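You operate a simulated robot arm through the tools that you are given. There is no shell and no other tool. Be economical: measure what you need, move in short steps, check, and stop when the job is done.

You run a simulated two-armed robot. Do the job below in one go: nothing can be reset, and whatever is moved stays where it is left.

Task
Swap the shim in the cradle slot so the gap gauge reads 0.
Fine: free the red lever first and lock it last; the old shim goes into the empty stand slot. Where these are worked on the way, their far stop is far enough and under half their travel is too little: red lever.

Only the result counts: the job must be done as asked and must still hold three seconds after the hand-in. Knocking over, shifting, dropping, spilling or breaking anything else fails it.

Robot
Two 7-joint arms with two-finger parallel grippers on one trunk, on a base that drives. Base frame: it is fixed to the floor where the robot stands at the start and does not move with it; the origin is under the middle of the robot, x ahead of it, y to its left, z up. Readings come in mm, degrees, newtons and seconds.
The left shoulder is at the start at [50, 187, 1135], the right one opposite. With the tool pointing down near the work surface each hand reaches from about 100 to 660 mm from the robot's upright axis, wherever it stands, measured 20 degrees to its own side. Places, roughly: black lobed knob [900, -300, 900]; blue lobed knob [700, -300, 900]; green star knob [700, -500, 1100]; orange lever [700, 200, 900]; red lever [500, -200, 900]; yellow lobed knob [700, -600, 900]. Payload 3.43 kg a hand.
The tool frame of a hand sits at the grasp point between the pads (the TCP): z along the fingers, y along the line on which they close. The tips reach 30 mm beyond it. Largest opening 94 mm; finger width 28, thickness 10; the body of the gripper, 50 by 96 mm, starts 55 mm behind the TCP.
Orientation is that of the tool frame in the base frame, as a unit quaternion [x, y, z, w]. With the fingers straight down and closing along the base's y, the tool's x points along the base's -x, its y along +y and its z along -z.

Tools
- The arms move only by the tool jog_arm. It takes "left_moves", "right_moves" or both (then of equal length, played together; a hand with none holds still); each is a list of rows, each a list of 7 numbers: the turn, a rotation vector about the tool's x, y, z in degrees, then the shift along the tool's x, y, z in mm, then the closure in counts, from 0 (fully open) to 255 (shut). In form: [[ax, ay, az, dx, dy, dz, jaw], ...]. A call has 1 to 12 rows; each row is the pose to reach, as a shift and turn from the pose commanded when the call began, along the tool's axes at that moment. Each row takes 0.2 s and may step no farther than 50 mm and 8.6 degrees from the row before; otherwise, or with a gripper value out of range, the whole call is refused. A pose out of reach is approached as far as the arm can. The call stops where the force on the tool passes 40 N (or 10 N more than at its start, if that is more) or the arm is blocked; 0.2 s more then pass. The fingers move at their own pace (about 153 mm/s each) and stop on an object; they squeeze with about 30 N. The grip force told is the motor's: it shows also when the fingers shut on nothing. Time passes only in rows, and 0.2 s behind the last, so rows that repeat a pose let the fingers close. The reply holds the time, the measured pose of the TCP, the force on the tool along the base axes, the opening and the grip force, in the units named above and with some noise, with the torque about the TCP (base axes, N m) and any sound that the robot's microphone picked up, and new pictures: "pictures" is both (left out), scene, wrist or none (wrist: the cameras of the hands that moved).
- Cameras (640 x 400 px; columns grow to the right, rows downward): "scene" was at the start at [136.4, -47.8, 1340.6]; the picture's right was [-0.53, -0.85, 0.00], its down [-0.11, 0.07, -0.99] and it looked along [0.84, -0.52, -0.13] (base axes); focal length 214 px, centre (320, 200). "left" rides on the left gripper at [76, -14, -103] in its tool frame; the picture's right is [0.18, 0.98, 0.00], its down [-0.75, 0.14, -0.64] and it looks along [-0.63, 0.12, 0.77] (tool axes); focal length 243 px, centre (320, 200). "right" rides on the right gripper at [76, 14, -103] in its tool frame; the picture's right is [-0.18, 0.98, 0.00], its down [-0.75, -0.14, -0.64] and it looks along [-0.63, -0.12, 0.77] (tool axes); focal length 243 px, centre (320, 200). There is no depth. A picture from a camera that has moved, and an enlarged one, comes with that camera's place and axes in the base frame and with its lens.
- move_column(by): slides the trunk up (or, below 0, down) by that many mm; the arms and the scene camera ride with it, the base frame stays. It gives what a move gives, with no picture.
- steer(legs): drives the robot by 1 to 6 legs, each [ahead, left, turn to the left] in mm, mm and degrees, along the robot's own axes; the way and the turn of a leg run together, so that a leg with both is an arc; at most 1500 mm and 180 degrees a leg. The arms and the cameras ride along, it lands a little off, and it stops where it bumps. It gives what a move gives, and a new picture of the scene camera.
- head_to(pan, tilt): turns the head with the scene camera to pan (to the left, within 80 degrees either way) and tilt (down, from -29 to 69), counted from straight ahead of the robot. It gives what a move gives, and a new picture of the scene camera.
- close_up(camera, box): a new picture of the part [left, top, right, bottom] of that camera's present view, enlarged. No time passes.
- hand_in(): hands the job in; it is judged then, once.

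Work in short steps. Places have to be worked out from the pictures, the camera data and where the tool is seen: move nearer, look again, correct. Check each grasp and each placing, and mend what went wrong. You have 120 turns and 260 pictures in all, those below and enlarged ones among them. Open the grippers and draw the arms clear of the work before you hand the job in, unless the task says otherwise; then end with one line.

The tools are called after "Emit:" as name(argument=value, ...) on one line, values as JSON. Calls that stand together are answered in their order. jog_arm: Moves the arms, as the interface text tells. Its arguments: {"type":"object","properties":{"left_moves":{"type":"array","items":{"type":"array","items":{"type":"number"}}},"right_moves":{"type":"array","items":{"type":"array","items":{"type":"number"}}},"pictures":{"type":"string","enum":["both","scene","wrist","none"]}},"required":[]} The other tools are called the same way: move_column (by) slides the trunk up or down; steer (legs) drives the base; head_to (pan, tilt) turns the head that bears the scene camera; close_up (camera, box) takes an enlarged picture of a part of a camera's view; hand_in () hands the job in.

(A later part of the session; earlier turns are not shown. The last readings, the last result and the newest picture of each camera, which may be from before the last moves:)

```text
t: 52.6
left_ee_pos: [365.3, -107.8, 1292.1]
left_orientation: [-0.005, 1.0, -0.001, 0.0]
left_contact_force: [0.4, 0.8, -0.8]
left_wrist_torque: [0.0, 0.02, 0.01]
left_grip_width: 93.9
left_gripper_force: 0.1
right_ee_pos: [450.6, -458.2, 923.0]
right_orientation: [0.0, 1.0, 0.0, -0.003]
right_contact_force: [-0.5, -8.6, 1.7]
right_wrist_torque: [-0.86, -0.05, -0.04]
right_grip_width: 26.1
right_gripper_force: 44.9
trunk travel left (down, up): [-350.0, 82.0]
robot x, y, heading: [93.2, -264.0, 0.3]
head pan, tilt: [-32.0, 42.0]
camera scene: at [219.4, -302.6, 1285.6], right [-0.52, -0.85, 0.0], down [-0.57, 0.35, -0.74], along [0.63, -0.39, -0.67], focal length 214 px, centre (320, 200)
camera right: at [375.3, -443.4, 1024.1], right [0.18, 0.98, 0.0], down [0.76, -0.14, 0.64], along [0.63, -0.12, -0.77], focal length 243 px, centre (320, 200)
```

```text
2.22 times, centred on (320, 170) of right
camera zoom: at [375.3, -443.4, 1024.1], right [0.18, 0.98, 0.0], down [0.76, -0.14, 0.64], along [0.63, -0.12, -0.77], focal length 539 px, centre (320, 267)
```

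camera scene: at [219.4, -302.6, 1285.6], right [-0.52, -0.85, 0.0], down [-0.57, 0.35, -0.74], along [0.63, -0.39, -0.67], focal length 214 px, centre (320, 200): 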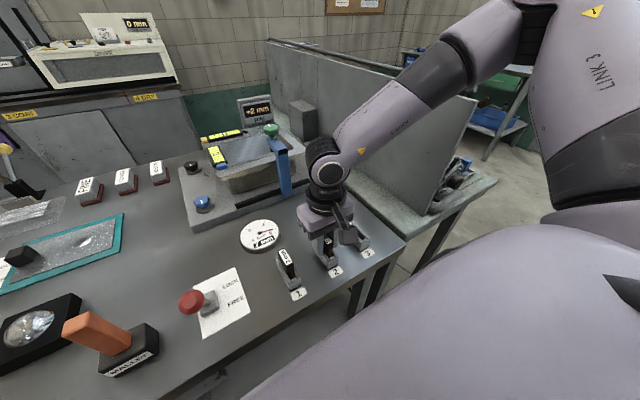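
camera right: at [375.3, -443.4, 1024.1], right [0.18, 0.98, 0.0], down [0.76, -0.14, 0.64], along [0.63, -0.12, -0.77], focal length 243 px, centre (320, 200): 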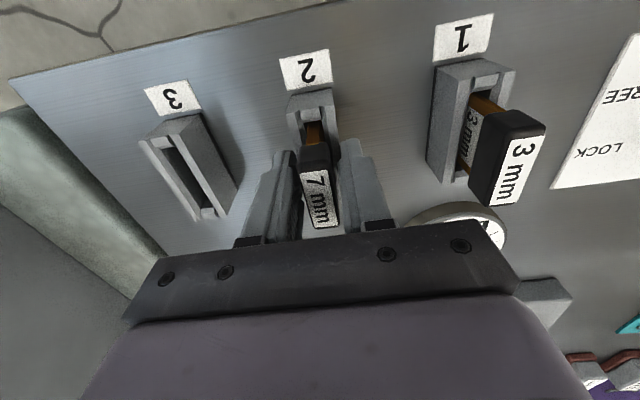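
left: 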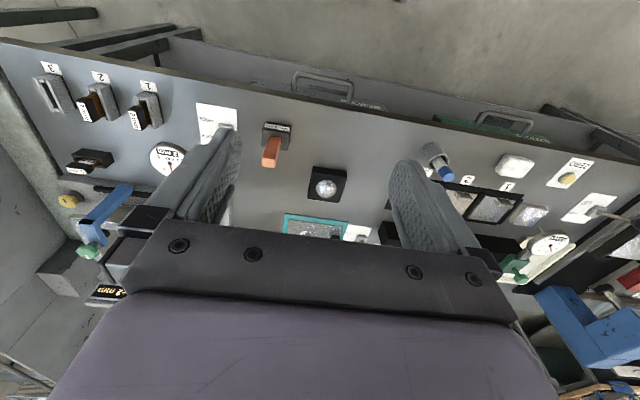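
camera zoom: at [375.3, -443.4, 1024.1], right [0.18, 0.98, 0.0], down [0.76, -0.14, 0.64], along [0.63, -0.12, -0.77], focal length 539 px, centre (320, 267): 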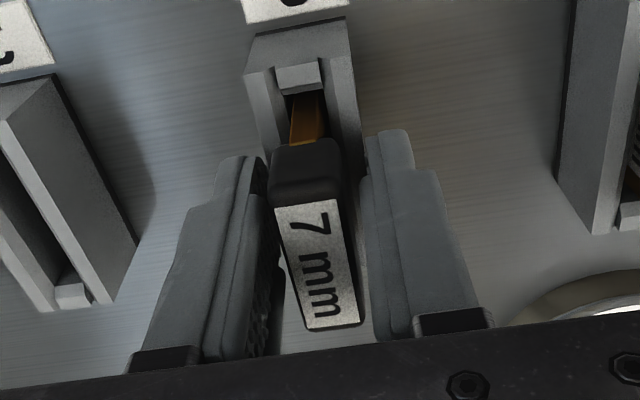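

The tips again met the stand walls (26 mm), so heights are ~10 mm higher than estimated. I open, rise 9 mm and close again.

Emit:
jog_arm(right_moves=[[0, 0, 0, 0, 0, 0, 120], [0, 0, 0, 0, 0, 0, 120], [0, 0, 0, 2, 0, -9, 120], [0, 0, 0, 2, 0, -9, 120], [0, 0, 0, 2, 0, -9, 255], [0, 0, 0, 2, 0, -9, 255], [0, 0, 0, 2, 0, -9, 255]], pictures="none")

Emit:
close_up(camera="right", box=[240, 80, 400, 260])

```text
t: 54.2
left_ee_pos: [364.7, -107.9, 1293.6]
left_orientation: [-0.004, 1.0, -0.002, 0.0]
left_contact_force: [0.2, 0.1, -0.3]
left_wrist_torque: [0.0, 0.0, -0.02]
left_grip_width: 94.0
left_gripper_force: 0.1
right_ee_pos: [448.1, -456.7, 931.0]
right_orientation: [-0.001, 1.0, 0.0, -0.004]
right_contact_force: [-0.6, 0.1, 0.8]
right_wrist_torque: [0.01, 0.03, 0.0]
right_grip_width: 19.8
right_gripper_force: 30.2
trunk travel left (down, up): [-350.0, 82.0]
robot x, y, heading: [88.9, -257.1, 0.2]
head pan, tilt: [-32.0, 42.0]
```

```text
2.22 times, centred on (320, 170) of right
camera zoom: at [373.5, -442.2, 1033.4], right [0.18, 0.98, 0.0], down [0.76, -0.14, 0.64], along [0.63, -0.12, -0.77], focal length 539 px, centre (320, 267)
```

zoom: 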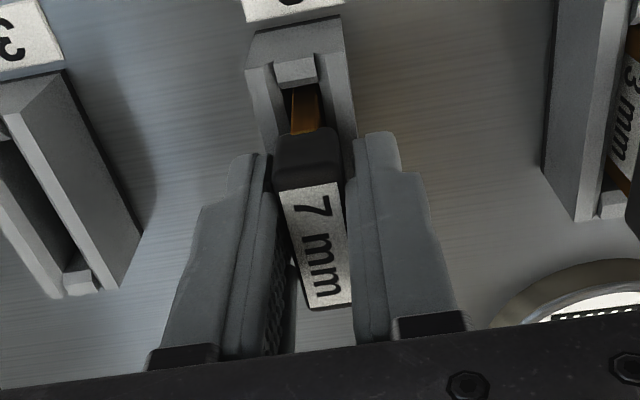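

Width 19.8 with a gap on the left finger means one tip still rests on the stand wall. I open, rise another 8 mm and close again.

Emit:
jog_arm(right_moves=[[0, 0, 0, 0, 0, 0, 120], [0, 0, 0, 0, 0, 0, 120], [0, 0, 0, 0, -1, -8, 120], [0, 0, 0, 0, -1, -8, 120]], pictures="none")

Emit:
close_up(camera="right", box=[240, 80, 400, 260])

Emit:
jog_arm(right_moves=[[0, 0, 0, 0, 0, 0, 255], [0, 0, 0, 0, 0, 0, 255], [0, 0, 0, 0, 0, 0, 255]], pictures="none")

Emit:
close_up(camera="right", box=[240, 80, 400, 260])

```text
t: 55.2
left_ee_pos: [366.4, -107.3, 1292.2]
left_orientation: [-0.004, 1.0, -0.001, -0.001]
left_contact_force: [0.2, -0.6, -0.6]
left_wrist_torque: [0.02, -0.01, 0.03]
left_grip_width: 94.1
left_gripper_force: 0.0
right_ee_pos: [449.6, -456.0, 939.3]
right_orientation: [-0.001, 1.0, 0.0, -0.004]
right_contact_force: [0.4, -0.1, 0.5]
right_wrist_torque: [0.03, 0.0, 0.01]
right_grip_width: 49.9
right_gripper_force: 0.1
trunk travel left (down, up): [-350.0, 82.0]
robot x, y, heading: [88.9, -259.7, 0.3]
head pan, tilt: [-32.0, 42.0]
```

```text
2.22 times, centred on (320, 170) of right
camera zoom: at [373.7, -442.9, 1041.5], right [0.18, 0.98, 0.0], down [0.76, -0.14, 0.64], along [0.63, -0.12, -0.77], focal length 539 px, centre (320, 267)
```

zoom: 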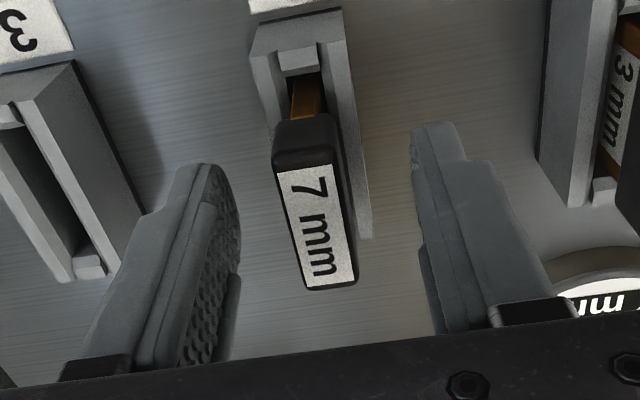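

```text
t: 56.0
left_ee_pos: [364.5, -107.2, 1292.1]
left_orientation: [-0.004, 1.0, -0.002, -0.001]
left_contact_force: [-0.2, 0.3, -0.1]
left_wrist_torque: [0.0, -0.01, -0.02]
left_grip_width: 93.6
left_gripper_force: 0.0
right_ee_pos: [449.3, -457.9, 939.4]
right_orientation: [-0.001, 1.0, 0.0, -0.003]
right_contact_force: [-0.1, -1.0, 1.7]
right_wrist_torque: [-0.06, -0.01, 0.02]
right_grip_width: 15.6
right_gripper_force: 29.7
trunk travel left (down, up): [-350.0, 82.0]
robot x, y, heading: [91.5, -257.0, 0.6]
head pan, tilt: [-32.0, 42.0]
```

```text
2.22 times, centred on (320, 170) of right
camera zoom: at [373.6, -442.9, 1041.5], right [0.18, 0.98, 0.0], down [0.76, -0.14, 0.64], along [0.63, -0.12, -0.77], focal length 539 px, centre (320, 267)
```

zoom: 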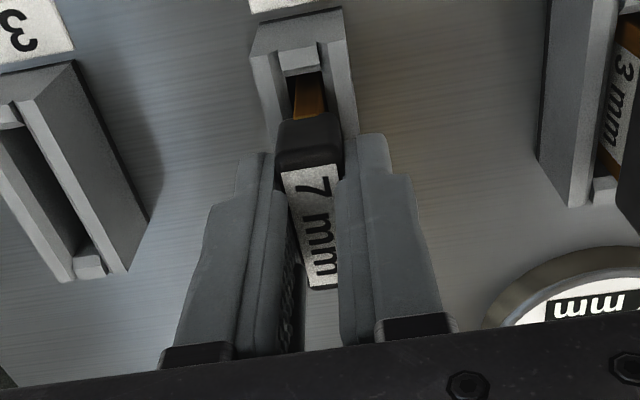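

Now a proper cap grip (15.6 mm). I lift slowly.

Emit:
jog_arm(right_moves=[[0, 0, 0, 0, 0, -8, 255], [0, 0, 0, 0, 0, -16, 255], [0, 0, 0, 0, 0, -26, 255], [0, 0, 0, 0, 0, -38, 255], [0, 0, 0, 0, 0, -52, 255], [0, 0, 0, 0, 0, -66, 255], [0, 0, 0, 0, 0, -80, 255], [0, 0, 0, 0, 0, -94, 255], [0, 0, 0, 0, 0, -104, 255], [0, 0, 0, 0, 0, -104, 255]])

Emit:
close_up(camera="scene", box=[260, 160, 400, 260])

```text
t: 58.2
left_ee_pos: [365.8, -107.7, 1291.5]
left_orientation: [-0.004, 1.0, 0.0, 0.0]
left_contact_force: [0.1, 0.0, -0.4]
left_wrist_torque: [0.0, 0.02, -0.04]
left_grip_width: 94.0
left_gripper_force: 0.1
right_ee_pos: [449.8, -457.5, 1044.6]
right_orientation: [-0.002, 1.0, 0.001, -0.004]
right_contact_force: [-0.1, 0.5, -1.3]
right_wrist_torque: [-0.04, -0.01, 0.02]
right_grip_width: 15.3
right_gripper_force: 29.8
trunk travel left (down, up): [-350.0, 82.0]
robot x, y, heading: [89.6, -258.9, 0.1]
head pan, tilt: [-32.0, 42.0]
camera scene: at [219.7, -301.9, 1285.6], right [-0.52, -0.85, 0.0], down [-0.57, 0.35, -0.74], along [0.63, -0.39, -0.67], focal length 214 px, centre (320, 200)
camera right: at [374.9, -443.1, 1145.8], right [0.18, 0.98, 0.0], down [0.76, -0.14, 0.64], along [0.63, -0.12, -0.77], focal length 243 px, centre (320, 200)
```

scene: 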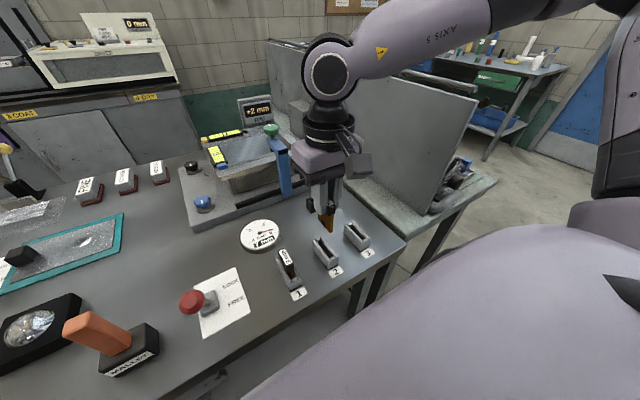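
right: 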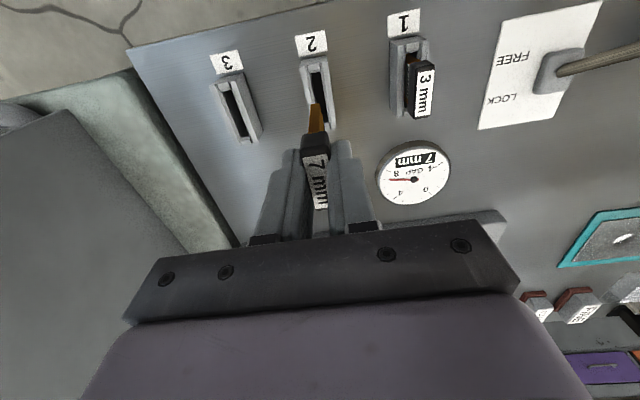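

```text
4.00 times, centred on (330, 210) of scene
camera zoom: at [219.7, -301.9, 1285.6], right [-0.52, -0.85, 0.0], down [-0.57, 0.35, -0.74], along [0.63, -0.39, -0.67], focal length 858 px, centre (280, 160)
```

zoom: 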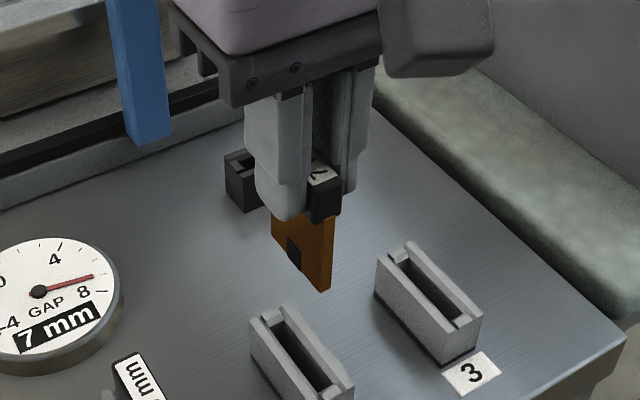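

Held straight. I translate right first, then turn in small steps with checks.

Emit:
jog_arm(right_moves=[[0, 0, 0, -5, -10, -2, 255], [0, 0, 0, -12, -28, -5, 255], [0, 0, 0, -20, -48, -8, 255], [0, 0, 0, -26, -66, -10, 255], [0, 0, 0, -30, -80, -10, 255], [0, 0, 4, -30, -82, -10, 255], [0, 0, 9, -30, -82, -10, 255], [0, 0, 14, -30, -82, -10, 255], [0, 0, 19, -30, -82, -10, 255], [0, 0, 24, -30, -82, -10, 255], [0, 0, 28, -30, -82, -10, 255], [0, 0, 30, -30, -82, -10, 255]], pictures="wrist")

```text
t: 60.8
left_ee_pos: [364.8, -108.3, 1292.1]
left_orientation: [-0.004, 1.0, 0.0, 0.0]
left_contact_force: [-0.1, -0.3, -0.4]
left_wrist_torque: [0.0, -0.02, -0.02]
left_grip_width: 93.9
left_gripper_force: 0.0
right_ee_pos: [479.5, -540.1, 1052.1]
right_orientation: [0.259, 0.966, 0.0, -0.004]
right_contact_force: [-0.8, 0.6, -1.3]
right_wrist_torque: [0.0, 0.01, 0.03]
right_grip_width: 15.3
right_gripper_force: 30.1
trunk travel left (down, up): [-350.0, 82.0]
robot x, y, heading: [90.4, -256.5, 0.4]
head pan, tilt: [-32.0, 42.0]
camera right: at [422.6, -488.8, 1154.6], right [0.65, 0.76, 0.0], down [0.59, -0.5, 0.64], along [0.48, -0.42, -0.77], focal length 243 px, centre (320, 200)
```

right: 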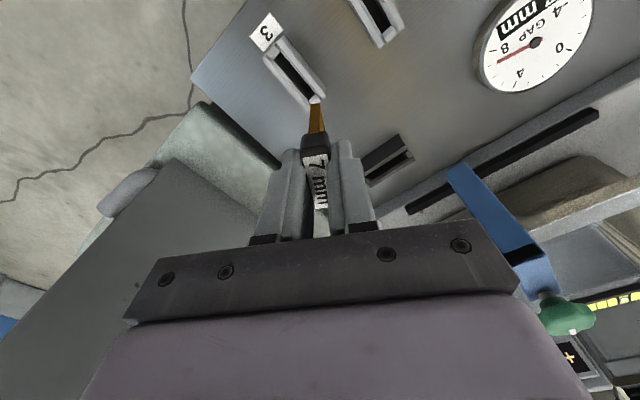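

Emit:
jog_arm(right_moves=[[0, 0, 4, -3, 2, 0, 255], [0, 0, 9.5, -7, 4, 0, 255], [0, 0, 15, -11, 6, 0, 255], [0, 0, 20.5, -15, 9, 0, 255], [0, 0, 26, -20, 12, 0, 255], [0, 0, 31.5, -24, 14, 0, 255], [0, 0, 37, -28, 16, 0, 255], [0, 0, 42.5, -32, 18, 0, 255], [0, 0, 48, -36, 21, 0, 255], [0, 0, 53, -40, 23, 0, 255], [0, 0, 57, -43, 25, 0, 255], [0, 0, 60, -43, 25, 0, 255]])

Emit:
close_up(camera="scene", box=[260, 120, 420, 240])

Emit:
close_up(camera="right", box=[240, 0, 440, 220])

```text
t: 63.4
left_ee_pos: [364.5, -107.9, 1292.3]
left_orientation: [-0.004, 1.0, -0.001, 0.0]
left_contact_force: [0.4, 0.8, -0.1]
left_wrist_torque: [0.02, 0.0, -0.01]
left_grip_width: 94.1
left_gripper_force: 0.1
right_ee_pos: [530.2, -539.6, 1052.4]
right_orientation: [0.707, 0.707, -0.002, -0.004]
right_contact_force: [-1.1, -0.2, -1.0]
right_wrist_torque: [-0.02, 0.01, 0.0]
right_grip_width: 15.4
right_gripper_force: 29.7
trunk travel left (down, up): [-350.0, 82.0]
robot x, y, heading: [90.3, -257.0, 0.6]
head pan, tilt: [-32.0, 42.0]
camera scene: at [219.6, -301.9, 1285.6], right [-0.52, -0.85, 0.0], down [-0.57, 0.35, -0.74], along [0.63, -0.39, -0.67], focal length 214 px, centre (320, 200)
camera right: at [545.3, -463.1, 1153.7], right [0.98, -0.18, -0.01], down [-0.14, -0.75, 0.64], along [-0.12, -0.63, -0.77], focal length 243 px, centre (320, 200)
```

scene: 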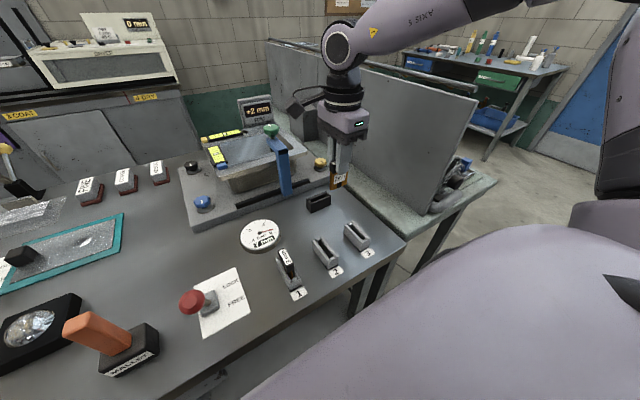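
right: 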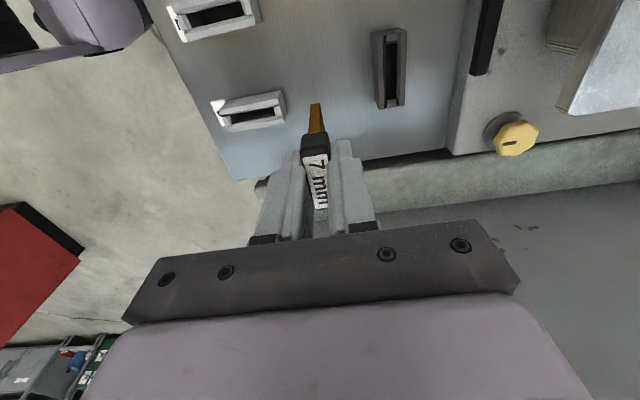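

```text
3.33 times, centred on (340, 180) of scene
camera zoom: at [219.6, -301.9, 1285.6], right [-0.52, -0.85, 0.0], down [-0.57, 0.35, -0.74], along [0.63, -0.39, -0.67], focal length 715 px, centre (253, 267)
```

zoom: 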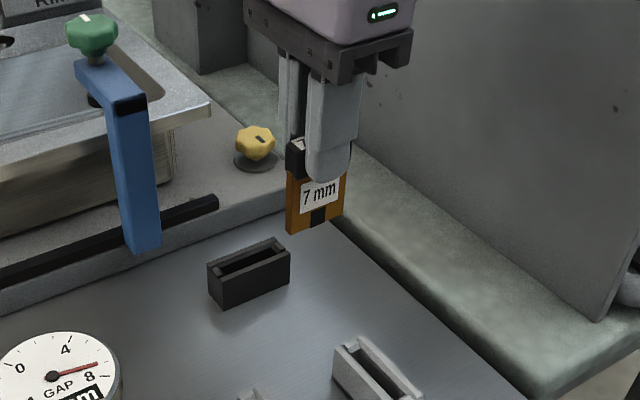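

```text
1.82 times, centred on (340, 110) of right
camera zoom: at [545.3, -463.1, 1153.7], right [0.98, -0.18, -0.01], down [-0.14, -0.75, 0.64], along [-0.12, -0.63, -0.77], focal length 441 px, centre (284, 364)
```

zoom: 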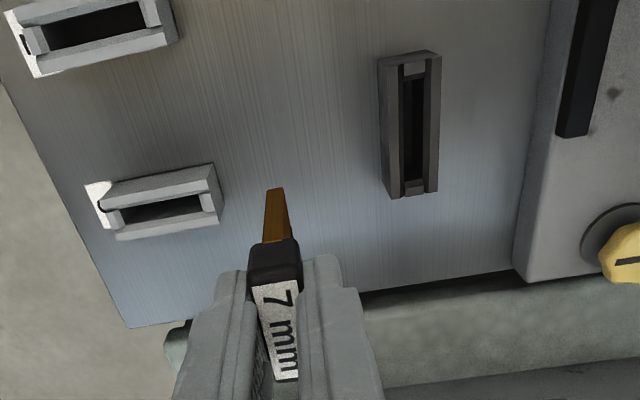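

Held well. The cradle slot centre works out to ≈(600,-527). I go to a hover just above it and verify alignment.

Emit:
jog_arm(right_moves=[[0, 0, 0, 2, 10, 5, 255], [0, 0, 0, 4, 24, 15, 255], [0, 0, 0, 6, 38, 25, 255], [0, 0, 0, 8, 50, 38, 255], [0, 0, 0, 10, 60, 50, 255], [0, 0, 0, 11, 69, 58, 255], [0, 0, 0, 11, 69, 58, 255]])

Emit:
close_up(camera="scene", box=[280, 130, 380, 220])

Emit:
close_up(camera="right", box=[260, 40, 380, 220])

```text
t: 65.0
left_ee_pos: [364.9, -107.3, 1292.6]
left_orientation: [-0.004, 1.0, -0.001, 0.0]
left_contact_force: [-0.8, -0.3, 0.0]
left_wrist_torque: [-0.03, 0.0, 0.01]
left_grip_width: 93.9
left_gripper_force: 0.2
right_ee_pos: [598.0, -529.0, 995.5]
right_orientation: [0.706, 0.708, -0.001, -0.002]
right_contact_force: [0.9, 0.6, -1.6]
right_wrist_torque: [-0.02, 0.0, 0.02]
right_grip_width: 15.0
right_gripper_force: 29.9
trunk travel left (down, up): [-350.0, 82.0]
robot x, y, heading: [90.9, -260.9, 0.6]
head pan, tilt: [-32.0, 42.0]
camera scene: at [219.6, -302.0, 1285.6], right [-0.52, -0.85, 0.0], down [-0.57, 0.35, -0.74], along [0.63, -0.39, -0.67], focal length 214 px, centre (320, 200)
camera right: at [613.4, -452.8, 1096.6], right [0.98, -0.18, -0.01], down [-0.14, -0.75, 0.64], along [-0.12, -0.63, -0.77], focal length 243 px, centre (320, 200)
```

scene: 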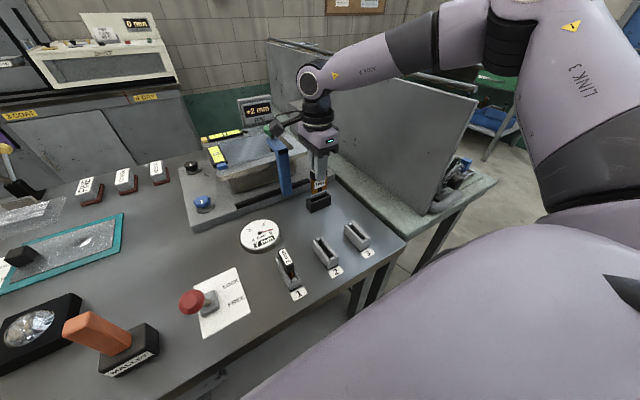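
right: 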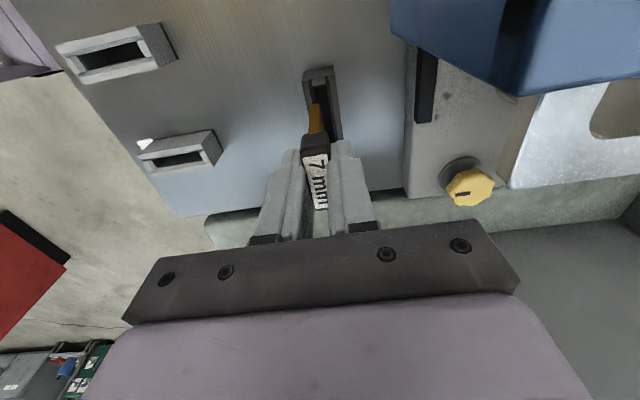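

```text
4.44 times, centred on (330, 175) of scene
camera zoom: at [219.6, -302.0, 1285.6], right [-0.52, -0.85, 0.0], down [-0.57, 0.35, -0.74], along [0.63, -0.39, -0.67], focal length 953 px, centre (276, 311)
```

zoom: 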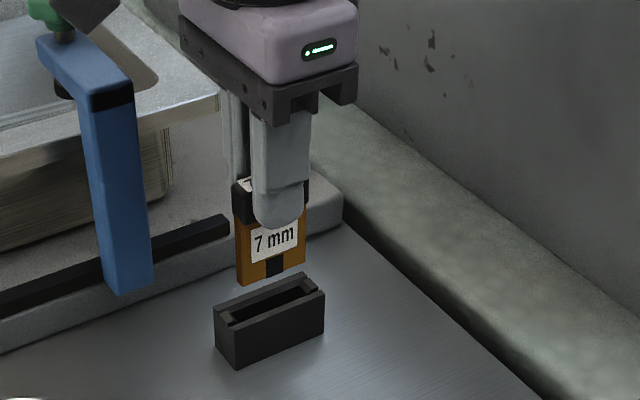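

```text
2.22 times, centred on (320, 130) of right
camera zoom: at [613.4, -452.8, 1096.6], right [0.98, -0.18, -0.01], down [-0.14, -0.75, 0.64], along [-0.12, -0.63, -0.77], focal length 539 px, centre (320, 356)
```

zoom: 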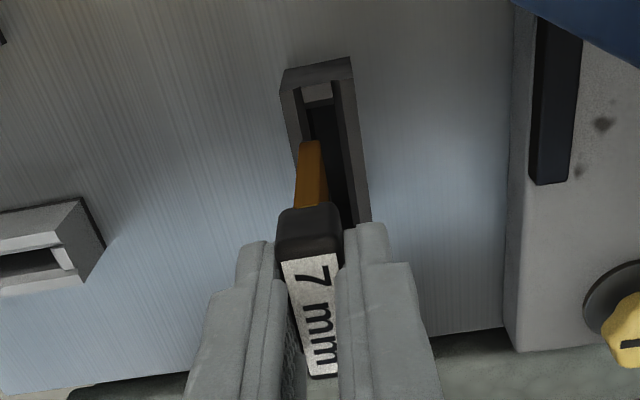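

Column alignment fits in y. In x the slot is ~2 mm further out, so I shift +2 mm and lower until just entering.

Emit:
jog_arm(right_moves=[[0, 0, 0, 0.5, 2, 5, 255], [0, 0, 0, 0.5, 2, 12, 255], [0, 0, 0, 0.5, 2, 18, 255], [0, 0, 0, 0.5, 2, 22, 255], [0, 0, 0, 0.5, 2, 22, 255]], pictures="none")

Emit:
close_up(camera="scene", box=[280, 130, 380, 220])

Emit:
close_up(camera="right", box=[280, 70, 360, 190])

```text
t: 66.2
left_ee_pos: [364.5, -107.2, 1292.5]
left_orientation: [-0.004, 1.0, 0.0, -0.001]
left_contact_force: [-0.7, 0.1, -0.8]
left_wrist_torque: [0.0, 0.03, -0.03]
left_grip_width: 93.8
left_gripper_force: 0.0
right_ee_pos: [600.1, -527.8, 973.1]
right_orientation: [0.706, 0.708, -0.002, -0.002]
right_contact_force: [-0.4, -0.2, -1.5]
right_wrist_torque: [0.0, -0.03, -0.02]
right_grip_width: 15.2
right_gripper_force: 29.5
trunk travel left (down, up): [-350.0, 82.0]
robot x, y, heading: [91.4, -256.5, 0.2]
head pan, tilt: [-32.0, 42.0]
```

```text
4.44 times, centred on (330, 175) of scene
camera zoom: at [219.7, -302.0, 1285.6], right [-0.52, -0.85, 0.0], down [-0.57, 0.35, -0.74], along [0.63, -0.39, -0.67], focal length 953 px, centre (276, 311)
```

zoom: 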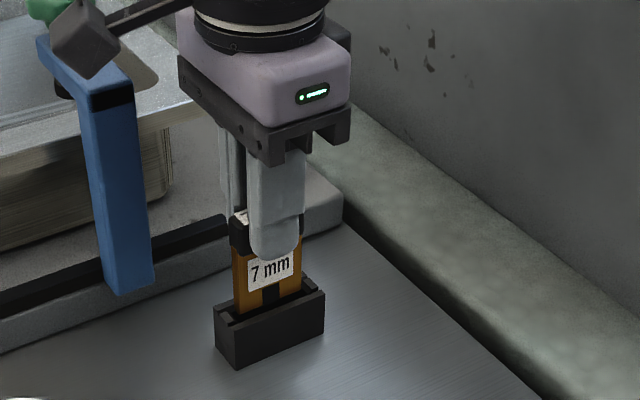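

```text
3.33 times, centred on (320, 130) of right
camera zoom: at [615.2, -451.2, 1073.7], right [0.98, -0.18, -0.01], down [-0.14, -0.75, 0.64], along [-0.12, -0.63, -0.77], focal length 809 px, centre (320, 433)
```

zoom: 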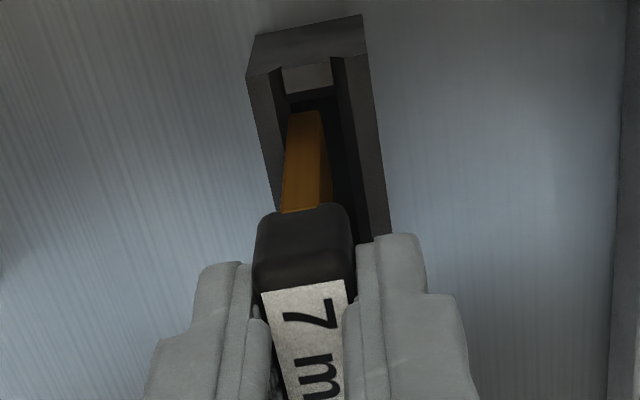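

The plate is at the slot mouth. I nudge +1.5 mm in x and lower gently.

Emit:
jog_arm(right_moves=[[0, 0, 0, 0, 1.5, 0, 255], [0, 0, 0, 0, 1.5, 3, 255], [0, 0, 0, 0, 1.5, 6, 255], [0, 0, 0, 0, 1.5, 9, 255], [0, 0, 0, 0, 1.5, 12, 255], [0, 0, 0, 0, 1.5, 12, 255]], pictures="none")

Emit:
close_up(camera="scene", box=[280, 130, 380, 220])

Emit:
close_up(camera="right", box=[280, 70, 360, 190])

```text
t: 67.6
left_ee_pos: [365.6, -107.5, 1291.8]
left_orientation: [-0.004, 1.0, -0.001, 0.001]
left_contact_force: [0.2, -0.1, 0.2]
left_wrist_torque: [0.0, 0.0, 0.03]
left_grip_width: 94.1
left_gripper_force: 0.1
right_ee_pos: [602.8, -528.2, 959.8]
right_orientation: [0.707, 0.707, -0.003, -0.003]
right_contact_force: [-0.1, -0.1, -0.9]
right_wrist_torque: [-0.04, -0.03, 0.0]
right_grip_width: 15.4
right_gripper_force: 30.1
trunk travel left (down, up): [-350.0, 82.0]
robot x, y, heading: [88.8, -259.6, 0.4]
head pan, tilt: [-32.0, 42.0]
```

```text
4.44 times, centred on (330, 175) of scene
camera zoom: at [219.7, -301.9, 1285.6], right [-0.52, -0.85, 0.0], down [-0.57, 0.35, -0.74], along [0.63, -0.39, -0.67], focal length 953 px, centre (276, 311)
```

zoom: 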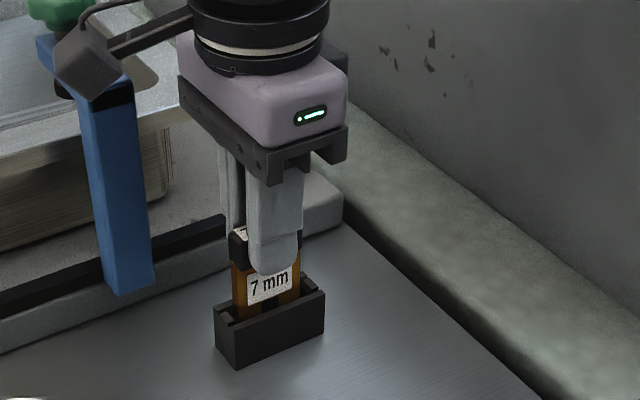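

```text
3.33 times, centred on (320, 130) of right
camera zoom: at [617.1, -451.5, 1061.3], right [0.98, -0.18, -0.01], down [-0.14, -0.75, 0.64], along [-0.12, -0.63, -0.77], focal length 809 px, centre (320, 433)
```

zoom: 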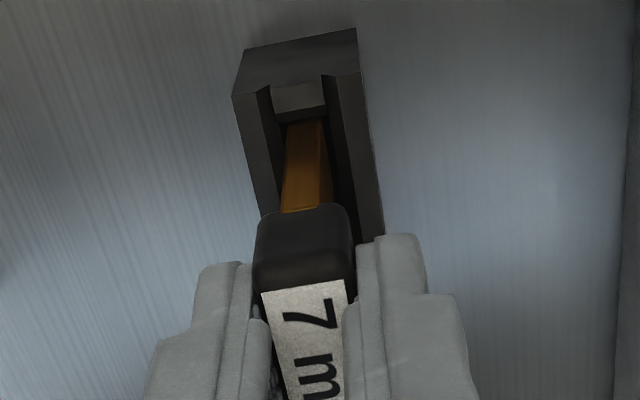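

It's entering the slot freely. I lower to the seat, watching force.

Emit:
jog_arm(right_moves=[[0, 0, 0, 0, 0, 4, 255], [0, 0, 0, 0, 0, 8, 255], [0, 0, 0, 0, 0, 12, 255], [0, 0, 0, 0, 0, 16, 255], [0, 0, 0, 0, 0, 20, 255], [0, 0, 0, 0, 0, 22, 255], [0, 0, 0, 0, 0, 22, 255]], pictures="none")

Emit:
close_up(camera="scene", box=[220, 120, 400, 260])

```text
t: 69.2
left_ee_pos: [364.3, -107.3, 1292.9]
left_orientation: [-0.004, 1.0, 0.0, -0.001]
left_contact_force: [0.3, -0.7, -0.3]
left_wrist_torque: [0.02, 0.02, -0.04]
left_grip_width: 94.0
left_gripper_force: 0.1
right_ee_pos: [602.5, -528.0, 940.1]
right_orientation: [0.707, 0.707, -0.001, -0.003]
right_contact_force: [-0.3, -1.5, 5.9]
right_wrist_torque: [0.03, 0.06, 0.02]
right_grip_width: 15.3
right_gripper_force: 29.8
trunk travel left (down, up): [-350.0, 82.0]
robot x, y, heading: [89.9, -255.9, 0.4]
head pan, tilt: [-32.0, 42.0]
```

```text
2.86 times, centred on (310, 190) of scene
camera zoom: at [219.1, -301.8, 1285.8], right [-0.52, -0.85, 0.0], down [-0.57, 0.35, -0.74], along [0.63, -0.39, -0.67], focal length 613 px, centre (349, 229)
```

zoom: 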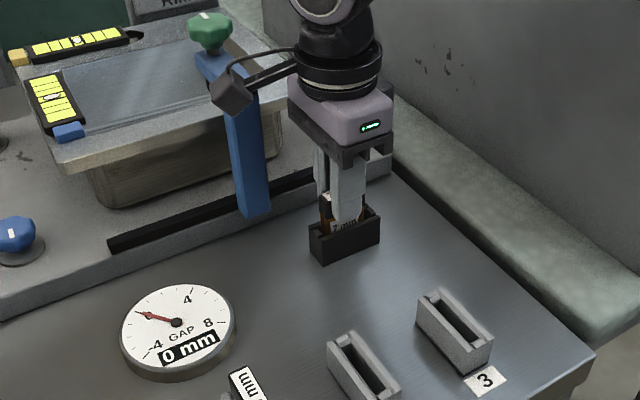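

The gauge reads 0 mm, so the shim is seated. I release and lift straight up.

Emit:
jog_arm(right_moves=[[0, 0, 0, 0, 0, 0, 200], [0, 0, 0, 0, 0, 0, 140], [0, 0, 0, 0, 0, 0, 130], [0, 0, 0, 0, 0, -20, 130], [0, 0, 0, 0, 0, -50, 130], [0, 0, 0, 0, 0, -80, 130], [0, 0, 0, 0, 0, -110, 130]], pictures="none")

Emit:
close_up(camera="scene", box=[220, 120, 400, 260])

```text
t: 70.8
left_ee_pos: [365.1, -105.7, 1292.4]
left_orientation: [-0.004, 1.0, -0.001, 0.0]
left_contact_force: [0.2, -0.4, 0.2]
left_wrist_torque: [-0.01, 0.01, 0.02]
left_grip_width: 94.0
left_gripper_force: 0.0
right_ee_pos: [602.3, -527.6, 1048.7]
right_orientation: [0.707, 0.707, -0.003, -0.002]
right_contact_force: [0.7, 0.2, 0.1]
right_wrist_torque: [-0.01, 0.02, 0.03]
right_grip_width: 46.1
right_gripper_force: 0.1
trunk travel left (down, up): [-350.0, 82.0]
robot x, y, heading: [88.6, -262.3, 0.4]
head pan, tilt: [-32.0, 42.0]
```

```text
2.86 times, centred on (310, 190) of scene
camera zoom: at [219.4, -301.8, 1285.6], right [-0.52, -0.85, 0.0], down [-0.57, 0.35, -0.74], along [0.63, -0.39, -0.67], focal length 613 px, centre (349, 229)
```

zoom: 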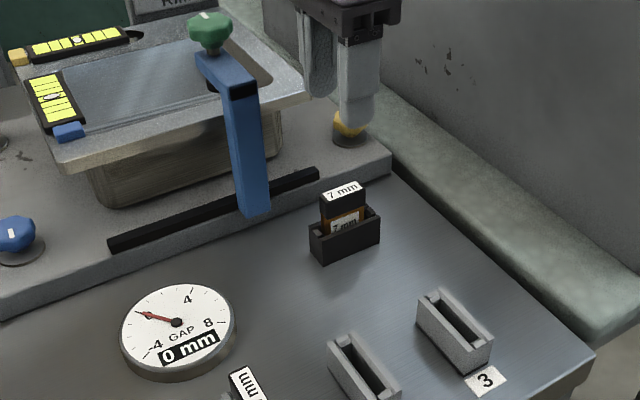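

The 7 mm shim stands in the cradle and the gauge shows 0. Now I retract the hand, then drive back and to the right to look for the fallen shim.

Emit:
jog_arm(right_moves=[[0, 0, 0, 0, -30, -10, 130], [0, 0, 0, -5, -65, -20, 130], [0, 0, -8, -10, -100, -20, 130], [0, 0, -16, -15, -130, -20, 130], [0, 0, -24, -20, -155, -20, 130], [0, 0, -32, -25, -180, -20, 130], [0, 0, -40, -30, -200, -20, 130], [0, 0, -48, -30, -220, -20, 130], [0, 0, -56, -30, -230, -20, 130], [0, 0, -64, -30, -240, -20, 130], [0, 0, -72, -30, -250, -20, 130], [0, 0, -80, -30, -260, -20, 130]], pictures="none")

Emit:
steer(legs=[[-350, 0, 0], [0, -350, 0]])

```text
t: 73.4
left_ee_pos: [365.0, -106.7, 1292.5]
left_orientation: [-0.005, 1.0, -0.001, 0.0]
left_contact_force: [-0.4, 1.0, 0.2]
left_wrist_torque: [0.01, 0.02, -0.01]
left_grip_width: 94.1
left_gripper_force: 0.1
right_ee_pos: [343.3, -558.0, 1072.2]
right_orientation: [0.085, 0.996, 0.0, -0.003]
right_contact_force: [0.4, 0.0, -0.1]
right_wrist_torque: [-0.01, -0.03, -0.03]
right_grip_width: 46.2
right_gripper_force: 0.2
trunk travel left (down, up): [-350.0, 82.0]
robot x, y, heading: [90.0, -260.4, 0.7]
head pan, tilt: [-32.0, 42.0]
```

```text
t: 78.9
left_ee_pos: [18.2, -460.1, 1292.0]
left_orientation: [-0.007, 1.0, -0.001, 0.0]
left_contact_force: [-0.4, 0.0, -0.4]
left_wrist_torque: [0.03, 0.03, 0.01]
left_grip_width: 94.1
left_gripper_force: 0.0
right_ee_pos: [-0.0, -912.1, 1070.8]
right_orientation: [0.084, 0.996, -0.001, -0.004]
right_contact_force: [-0.5, 0.7, -0.4]
right_wrist_torque: [-0.01, 0.01, 0.0]
right_grip_width: 45.9
right_gripper_force: 0.1
trunk travel left (down, up): [-350.0, 82.0]
robot x, y, heading: [-253.3, -612.7, 0.6]
head pan, tilt: [-32.0, 42.0]
camera scene: at [-125.7, -656.7, 1285.6], right [-0.52, -0.85, 0.0], down [-0.57, 0.35, -0.74], along [0.64, -0.39, -0.67], focal length 214 px, centre (320, 200)
```

scene: 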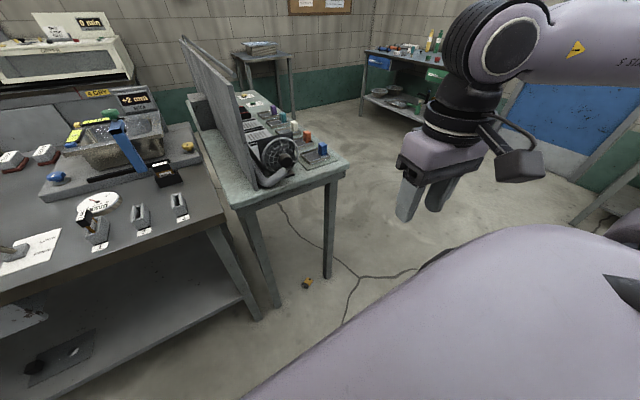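

The shim lies on the floor at about (473,-920), just under the front of the second table. I zoom in on it.

Emit:
close_up(camera="scene", box=[280, 262, 336, 304])

Emit:
close_up(camera="scene", box=[200, 140, 400, 320])

```text
9.52 times, centred on (308, 283) of scene
camera zoom: at [-125.7, -656.7, 1285.6], right [-0.52, -0.85, 0.0], down [-0.57, 0.35, -0.74], along [0.64, -0.39, -0.67], focal length 2043 px, centre (434, -590)
```

zoom: 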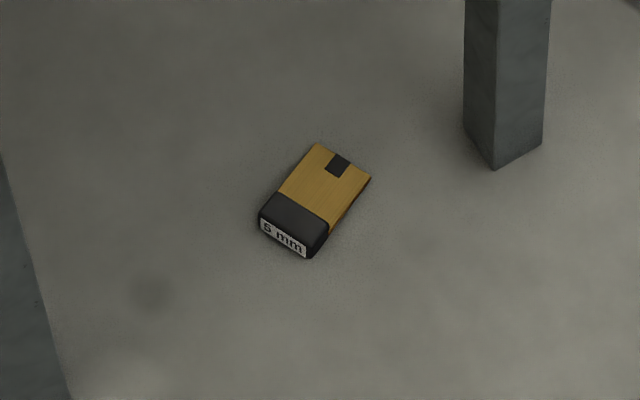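

```text
2.22 times, centred on (300, 230) of scene
camera zoom: at [-125.7, -656.7, 1285.6], right [-0.52, -0.85, 0.0], down [-0.57, 0.35, -0.74], along [0.64, -0.39, -0.67], focal length 477 px, centre (364, 133)
```

zoom: 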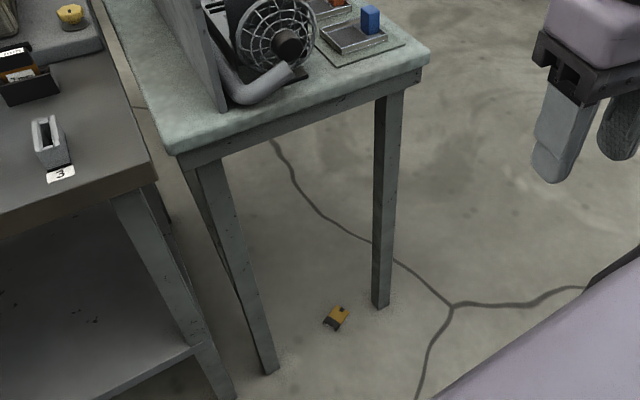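

It lies flat: cap front near (461,-901), plate pointing toward (490,-960). I plan to pick it across its width with vertical fingers, lay it on the bench edge with the cap overhanging, and regrip it by the cap. First I lower the trunk in free space.

Emit:
move_column(by=-350)

Emit:
steer(legs=[[0, -75, 0], [250, 0, 0]])

```text
t: 82.3
left_ee_pos: [19.6, -460.4, 943.1]
left_orientation: [-0.007, 1.0, -0.001, 0.0]
left_contact_force: [0.2, -0.2, 0.1]
left_wrist_torque: [-0.02, 0.0, -0.03]
left_grip_width: 94.0
left_gripper_force: 0.1
right_ee_pos: [-1.6, -911.0, 721.2]
right_orientation: [0.084, 0.996, 0.0, -0.004]
right_contact_force: [0.4, -0.2, -0.2]
right_wrist_torque: [0.02, 0.0, -0.02]
right_grip_width: 45.9
right_gripper_force: 0.1
trunk travel left (down, up): [0.0, 432.0]
robot x, y, heading: [-256.7, -615.3, 0.6]
head pan, tilt: [-32.0, 42.0]
```

```text
t: 85.1
left_ee_pos: [271.6, -531.5, 942.2]
left_orientation: [-0.008, 1.0, -0.001, 0.0]
left_contact_force: [1.4, 0.3, -0.2]
left_wrist_torque: [0.02, -0.01, -0.01]
left_grip_width: 93.9
left_gripper_force: 0.1
right_ee_pos: [254.3, -982.2, 721.6]
right_orientation: [0.083, 0.997, 0.0, -0.004]
right_contact_force: [-0.4, 0.1, 0.8]
right_wrist_torque: [-0.03, -0.01, 0.02]
right_grip_width: 46.0
right_gripper_force: 0.2
trunk travel left (down, up): [0.0, 432.0]
robot x, y, heading: [-1.8, -688.9, 0.8]
head pan, tilt: [-32.0, 42.0]
camera scene: at [128.5, -726.6, 935.6], right [-0.52, -0.86, 0.0], down [-0.57, 0.35, -0.74], along [0.64, -0.38, -0.67], focal length 214 px, centre (320, 200)
```

scene: 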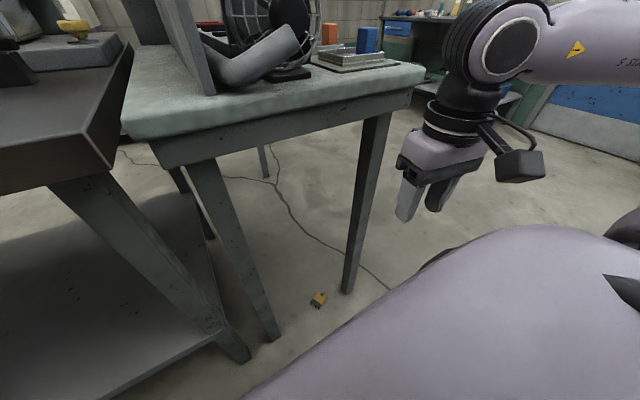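

Shim refined to around (474,-920). I drive 50 mm closer and lower the hand in front of the table, turning it toward yaw ~64°.

Emit:
steer(legs=[[50, 0, -0.8]])

Emit:
jog_arm(right_moves=[[0, 0, 5, 1, 4, 40, 130], [0, 0, 10, 2, 8, 80, 130], [0, 0, 15, 3, 12, 120, 130], [0, 0, 20, 4, 16, 160, 130], [0, 0, 25, 5, 20, 200, 130], [0, 0, 30, 6, 24, 240, 130], [0, 0, 36, 6, 28, 280, 130], [0, 0, 42, 7, 32, 320, 130], [0, 0, 48, 7, 36, 360, 130], [0, 0, 54, 7, 39, 400, 130], [0, 0, 54, 7, 39, 430, 130]])

```text
t: 86.0
left_ee_pos: [323.1, -533.8, 942.3]
left_orientation: [-0.002, 1.0, -0.002, 0.0]
left_contact_force: [0.4, 0.2, 0.3]
left_wrist_torque: [0.03, -0.01, -0.02]
left_grip_width: 94.1
left_gripper_force: 0.0
right_ee_pos: [299.5, -984.4, 720.1]
right_orientation: [0.089, 0.996, 0.001, -0.003]
right_contact_force: [0.5, -0.4, 0.0]
right_wrist_torque: [-0.02, 0.0, 0.03]
right_grip_width: 46.0
right_gripper_force: 0.0
trunk travel left (down, up): [0.0, 432.0]
robot x, y, heading: [48.7, -683.0, 0.1]
head pan, tilt: [-32.0, 42.0]
camera scene: at [177.7, -727.9, 935.6], right [-0.53, -0.85, 0.0], down [-0.57, 0.35, -0.74], along [0.63, -0.39, -0.67], focal length 214 px, centre (320, 200)
```

scene: 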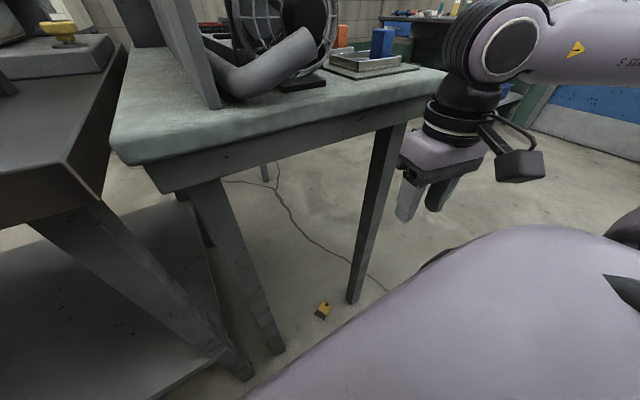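

```text
t: 87.8
left_ee_pos: [323.4, -534.4, 942.5]
left_orientation: [-0.002, 1.0, -0.002, 0.0]
left_contact_force: [0.1, 0.0, -0.9]
left_wrist_torque: [-0.03, -0.01, -0.01]
left_grip_width: 94.1
left_gripper_force: 0.0
right_ee_pos: [292.9, -961.5, 424.8]
right_orientation: [0.436, 0.9, 0.011, 0.001]
right_contact_force: [5.1, -1.9, 6.4]
right_wrist_torque: [0.59, 0.82, -0.35]
right_grip_width: 46.2
right_gripper_force: 0.0
right hand out of reach, approached as far as the arm can: row 2, 3, 4, 5, 8
trunk travel left (down, up): [0.0, 432.0]
robot x, y, heading: [50.0, -685.1, 0.2]
head pan, tilt: [-32.0, 42.0]
stopped in row 8 (right hand): the force on the tool passed its limit at 73 N (the readings are from after the stop); the commanded pose is now the measured one
camera scene: at [177.8, -728.0, 935.7], right [-0.53, -0.85, 0.0], down [-0.57, 0.35, -0.74], along [0.63, -0.39, -0.67], focal length 214 px, centre (320, 200)
camera right: at [256.2, -893.4, 528.3], right [0.89, 0.46, 0.02], down [0.35, -0.69, 0.63], along [0.31, -0.56, -0.77], focal length 243 px, centre (320, 200)
```

scene: 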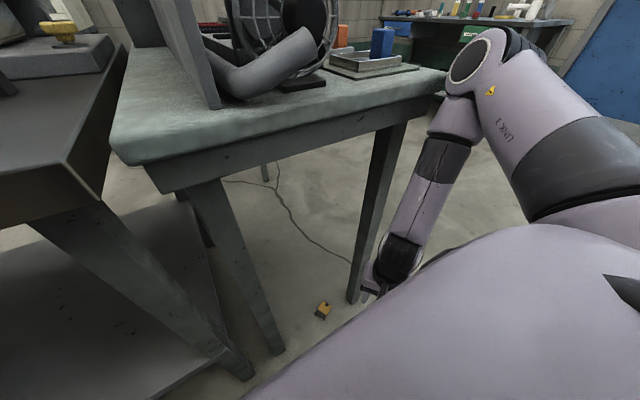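
right: 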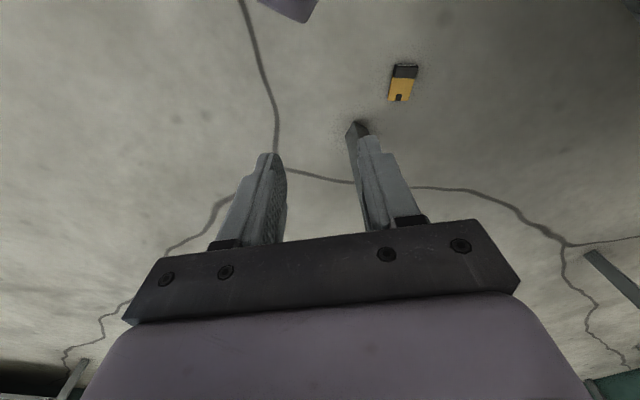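

The arm bumped something (73 N): the elbow/forearm is too close to the table's right corner. I back the hand up along its path, then drive back into free space and try the low pose there.

Emit:
jog_arm(right_moves=[[0, 0, -4, 0, -3, -30, 130], [0, 0, -9, -1, -7, -70, 130], [0, 0, -14, -1, -11, -110, 130]], pictures="none")

Emit:
steer(legs=[[-300, 0, 0]])

```text
t: 88.6
left_ee_pos: [324.2, -533.4, 942.1]
left_orientation: [-0.002, 1.0, 0.0, -0.001]
left_contact_force: [0.3, -0.2, 0.0]
left_wrist_torque: [0.04, 0.0, 0.02]
left_grip_width: 94.1
left_gripper_force: 0.0
right_ee_pos: [307.3, -973.4, 530.0]
right_orientation: [0.323, 0.946, 0.009, 0.0]
right_contact_force: [0.3, 0.2, -0.4]
right_wrist_torque: [-0.03, 0.03, 0.0]
right_grip_width: 46.2
right_gripper_force: 0.0
right hand out of reach, approached as far as the arm can: row 2, 3
trunk travel left (down, up): [0.0, 432.0]
robot x, y, heading: [47.1, -687.8, -0.0]
head pan, tilt: [-32.0, 42.0]
```

```text
t: 90.7
left_ee_pos: [21.1, -533.2, 942.2]
left_orientation: [-0.005, 1.0, -0.001, 0.0]
left_contact_force: [-0.1, -0.5, 0.5]
left_wrist_torque: [0.0, 0.02, 0.01]
left_grip_width: 94.2
left_gripper_force: 0.0
right_ee_pos: [6.5, -974.5, 528.6]
right_orientation: [0.32, 0.947, 0.009, 0.0]
right_contact_force: [0.1, -0.3, -0.7]
right_wrist_torque: [-0.01, 0.03, 0.01]
right_grip_width: 46.2
right_gripper_force: 0.0
trunk travel left (down, up): [0.0, 432.0]
robot x, y, heading: [-252.7, -686.3, 0.4]
head pan, tilt: [-32.0, 42.0]
camera scene: at [-124.4, -728.6, 935.6], right [-0.52, -0.85, 0.0], down [-0.57, 0.35, -0.74], along [0.63, -0.39, -0.67], focal length 214 px, centre (320, 200)
```

scene: 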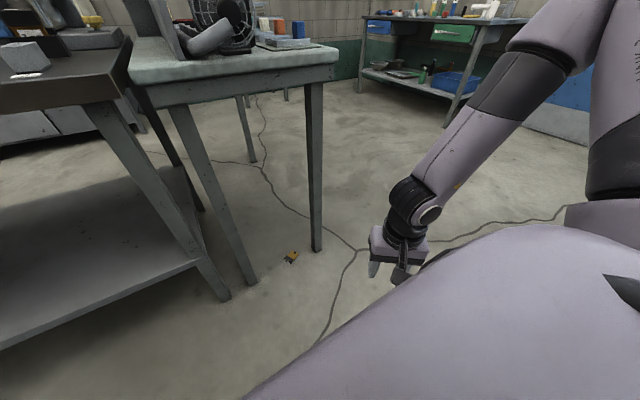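

Emit:
jog_arm(right_moves=[[0, 0, 0, -5, 6, 40, 130], [0, 0, 0, -10, 12, 80, 130], [0, 0, 0, -20, 24, 120, 130], [0, 0, 0, -30, 36, 160, 130], [0, 0, 0, -40, 48, 200, 130], [0, 0, 0, -50, 60, 240, 130], [0, 0, 0, -60, 72, 280, 130], [0, 0, 0, -70, 84, 320, 130], [0, 0, 0, -78, 94, 360, 130], [0, 0, 0, -85, 103, 400, 130], [0, 0, 0, -85, 103, 400, 130]])

```text
t: 93.1
left_ee_pos: [20.0, -532.6, 941.6]
left_orientation: [-0.005, 1.0, -0.001, 0.0]
left_contact_force: [0.0, 0.5, 0.2]
left_wrist_torque: [-0.05, 0.04, -0.01]
left_grip_width: 94.0
left_gripper_force: 0.0
right_ee_pos: [90.4, -1005.6, 405.2]
right_orientation: [0.319, 0.948, 0.008, 0.001]
right_contact_force: [0.3, 0.2, 0.1]
right_wrist_torque: [-0.03, -0.02, 0.02]
right_grip_width: 46.0
right_gripper_force: 0.1
right hand out of reach, approached as far as the arm can: row 3, 4, 5, 6, 7, 8, 9, 10, 11
trunk travel left (down, up): [0.0, 432.0]
robot x, y, heading: [-252.1, -683.3, 0.4]
head pan, tilt: [-32.0, 42.0]
camera scene: at [-124.4, -728.6, 935.6], right [-0.52, -0.85, 0.0], down [-0.57, 0.35, -0.74], along [0.63, -0.39, -0.67], focal length 214 px, centre (320, 200)
camera right: at [37.5, -950.7, 507.4], right [0.74, 0.67, 0.02], down [0.51, -0.58, 0.64], along [0.44, -0.46, -0.77], focal length 243 px, centre (320, 200)
```

scene: 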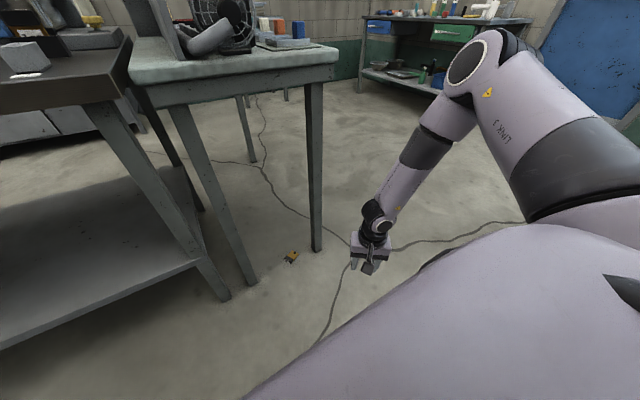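
right: 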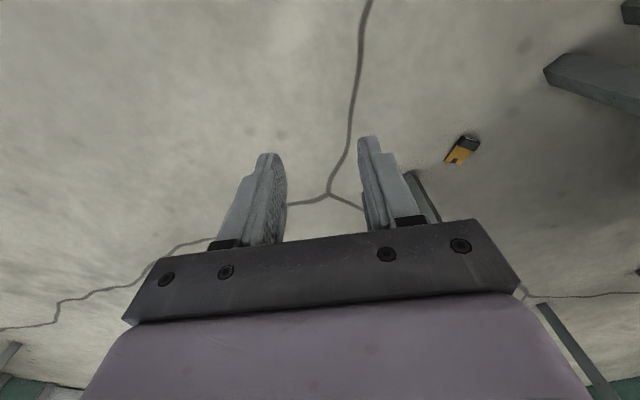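

Emit:
jog_arm(right_moves=[[0, 0, 0, -4, -20, 20, 130], [0, 0, 0, -8, -44, 60, 130], [0, 0, 0, -16, -88, 100, 130], [0, 0, 0, -16, -110, 140, 130], [0, 0, 0, -16, -130, 180, 130], [0, 0, 0, -16, -150, 220, 130]], pictures="scene")

```text
refused: row 3 steps farther than a row can; nothing moved
```

Emit:
jog_arm(right_moves=[[0, 0, 0, -4, -20, 20, 130], [0, 0, 0, -8, -44, 60, 130], [0, 0, 0, -12, -68, 100, 130], [0, 0, 0, -16, -90, 140, 130], [0, 0, 0, -16, -112, 180, 130], [0, 0, 0, -16, -134, 220, 130]], pictures="scene")

```text
t: 94.5
left_ee_pos: [20.7, -534.1, 942.8]
left_orientation: [-0.005, 1.0, -0.001, 0.0]
left_contact_force: [0.6, 0.3, -1.1]
left_wrist_torque: [0.03, 0.0, -0.01]
left_grip_width: 94.1
left_gripper_force: 0.0
right_ee_pos: [28.4, -1105.6, 373.3]
right_orientation: [0.32, 0.948, 0.009, 0.002]
right_contact_force: [-0.4, 0.2, 0.2]
right_wrist_torque: [-0.03, 0.02, 0.01]
right_grip_width: 46.0
right_gripper_force: 0.0
right hand out of reach, approached as far as the arm can: row 1, 2, 3, 4, 5, 6
trunk travel left (down, up): [0.0, 432.0]
robot x, y, heading: [-250.1, -685.5, 0.6]
head pan, tilt: [-32.0, 42.0]
camera scene: at [-124.4, -728.7, 935.6], right [-0.52, -0.85, 0.0], down [-0.57, 0.35, -0.74], along [0.63, -0.39, -0.67], focal length 214 px, centre (320, 200)
```

scene: 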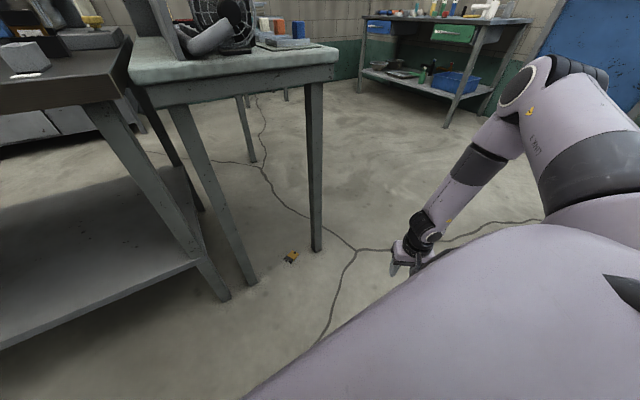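

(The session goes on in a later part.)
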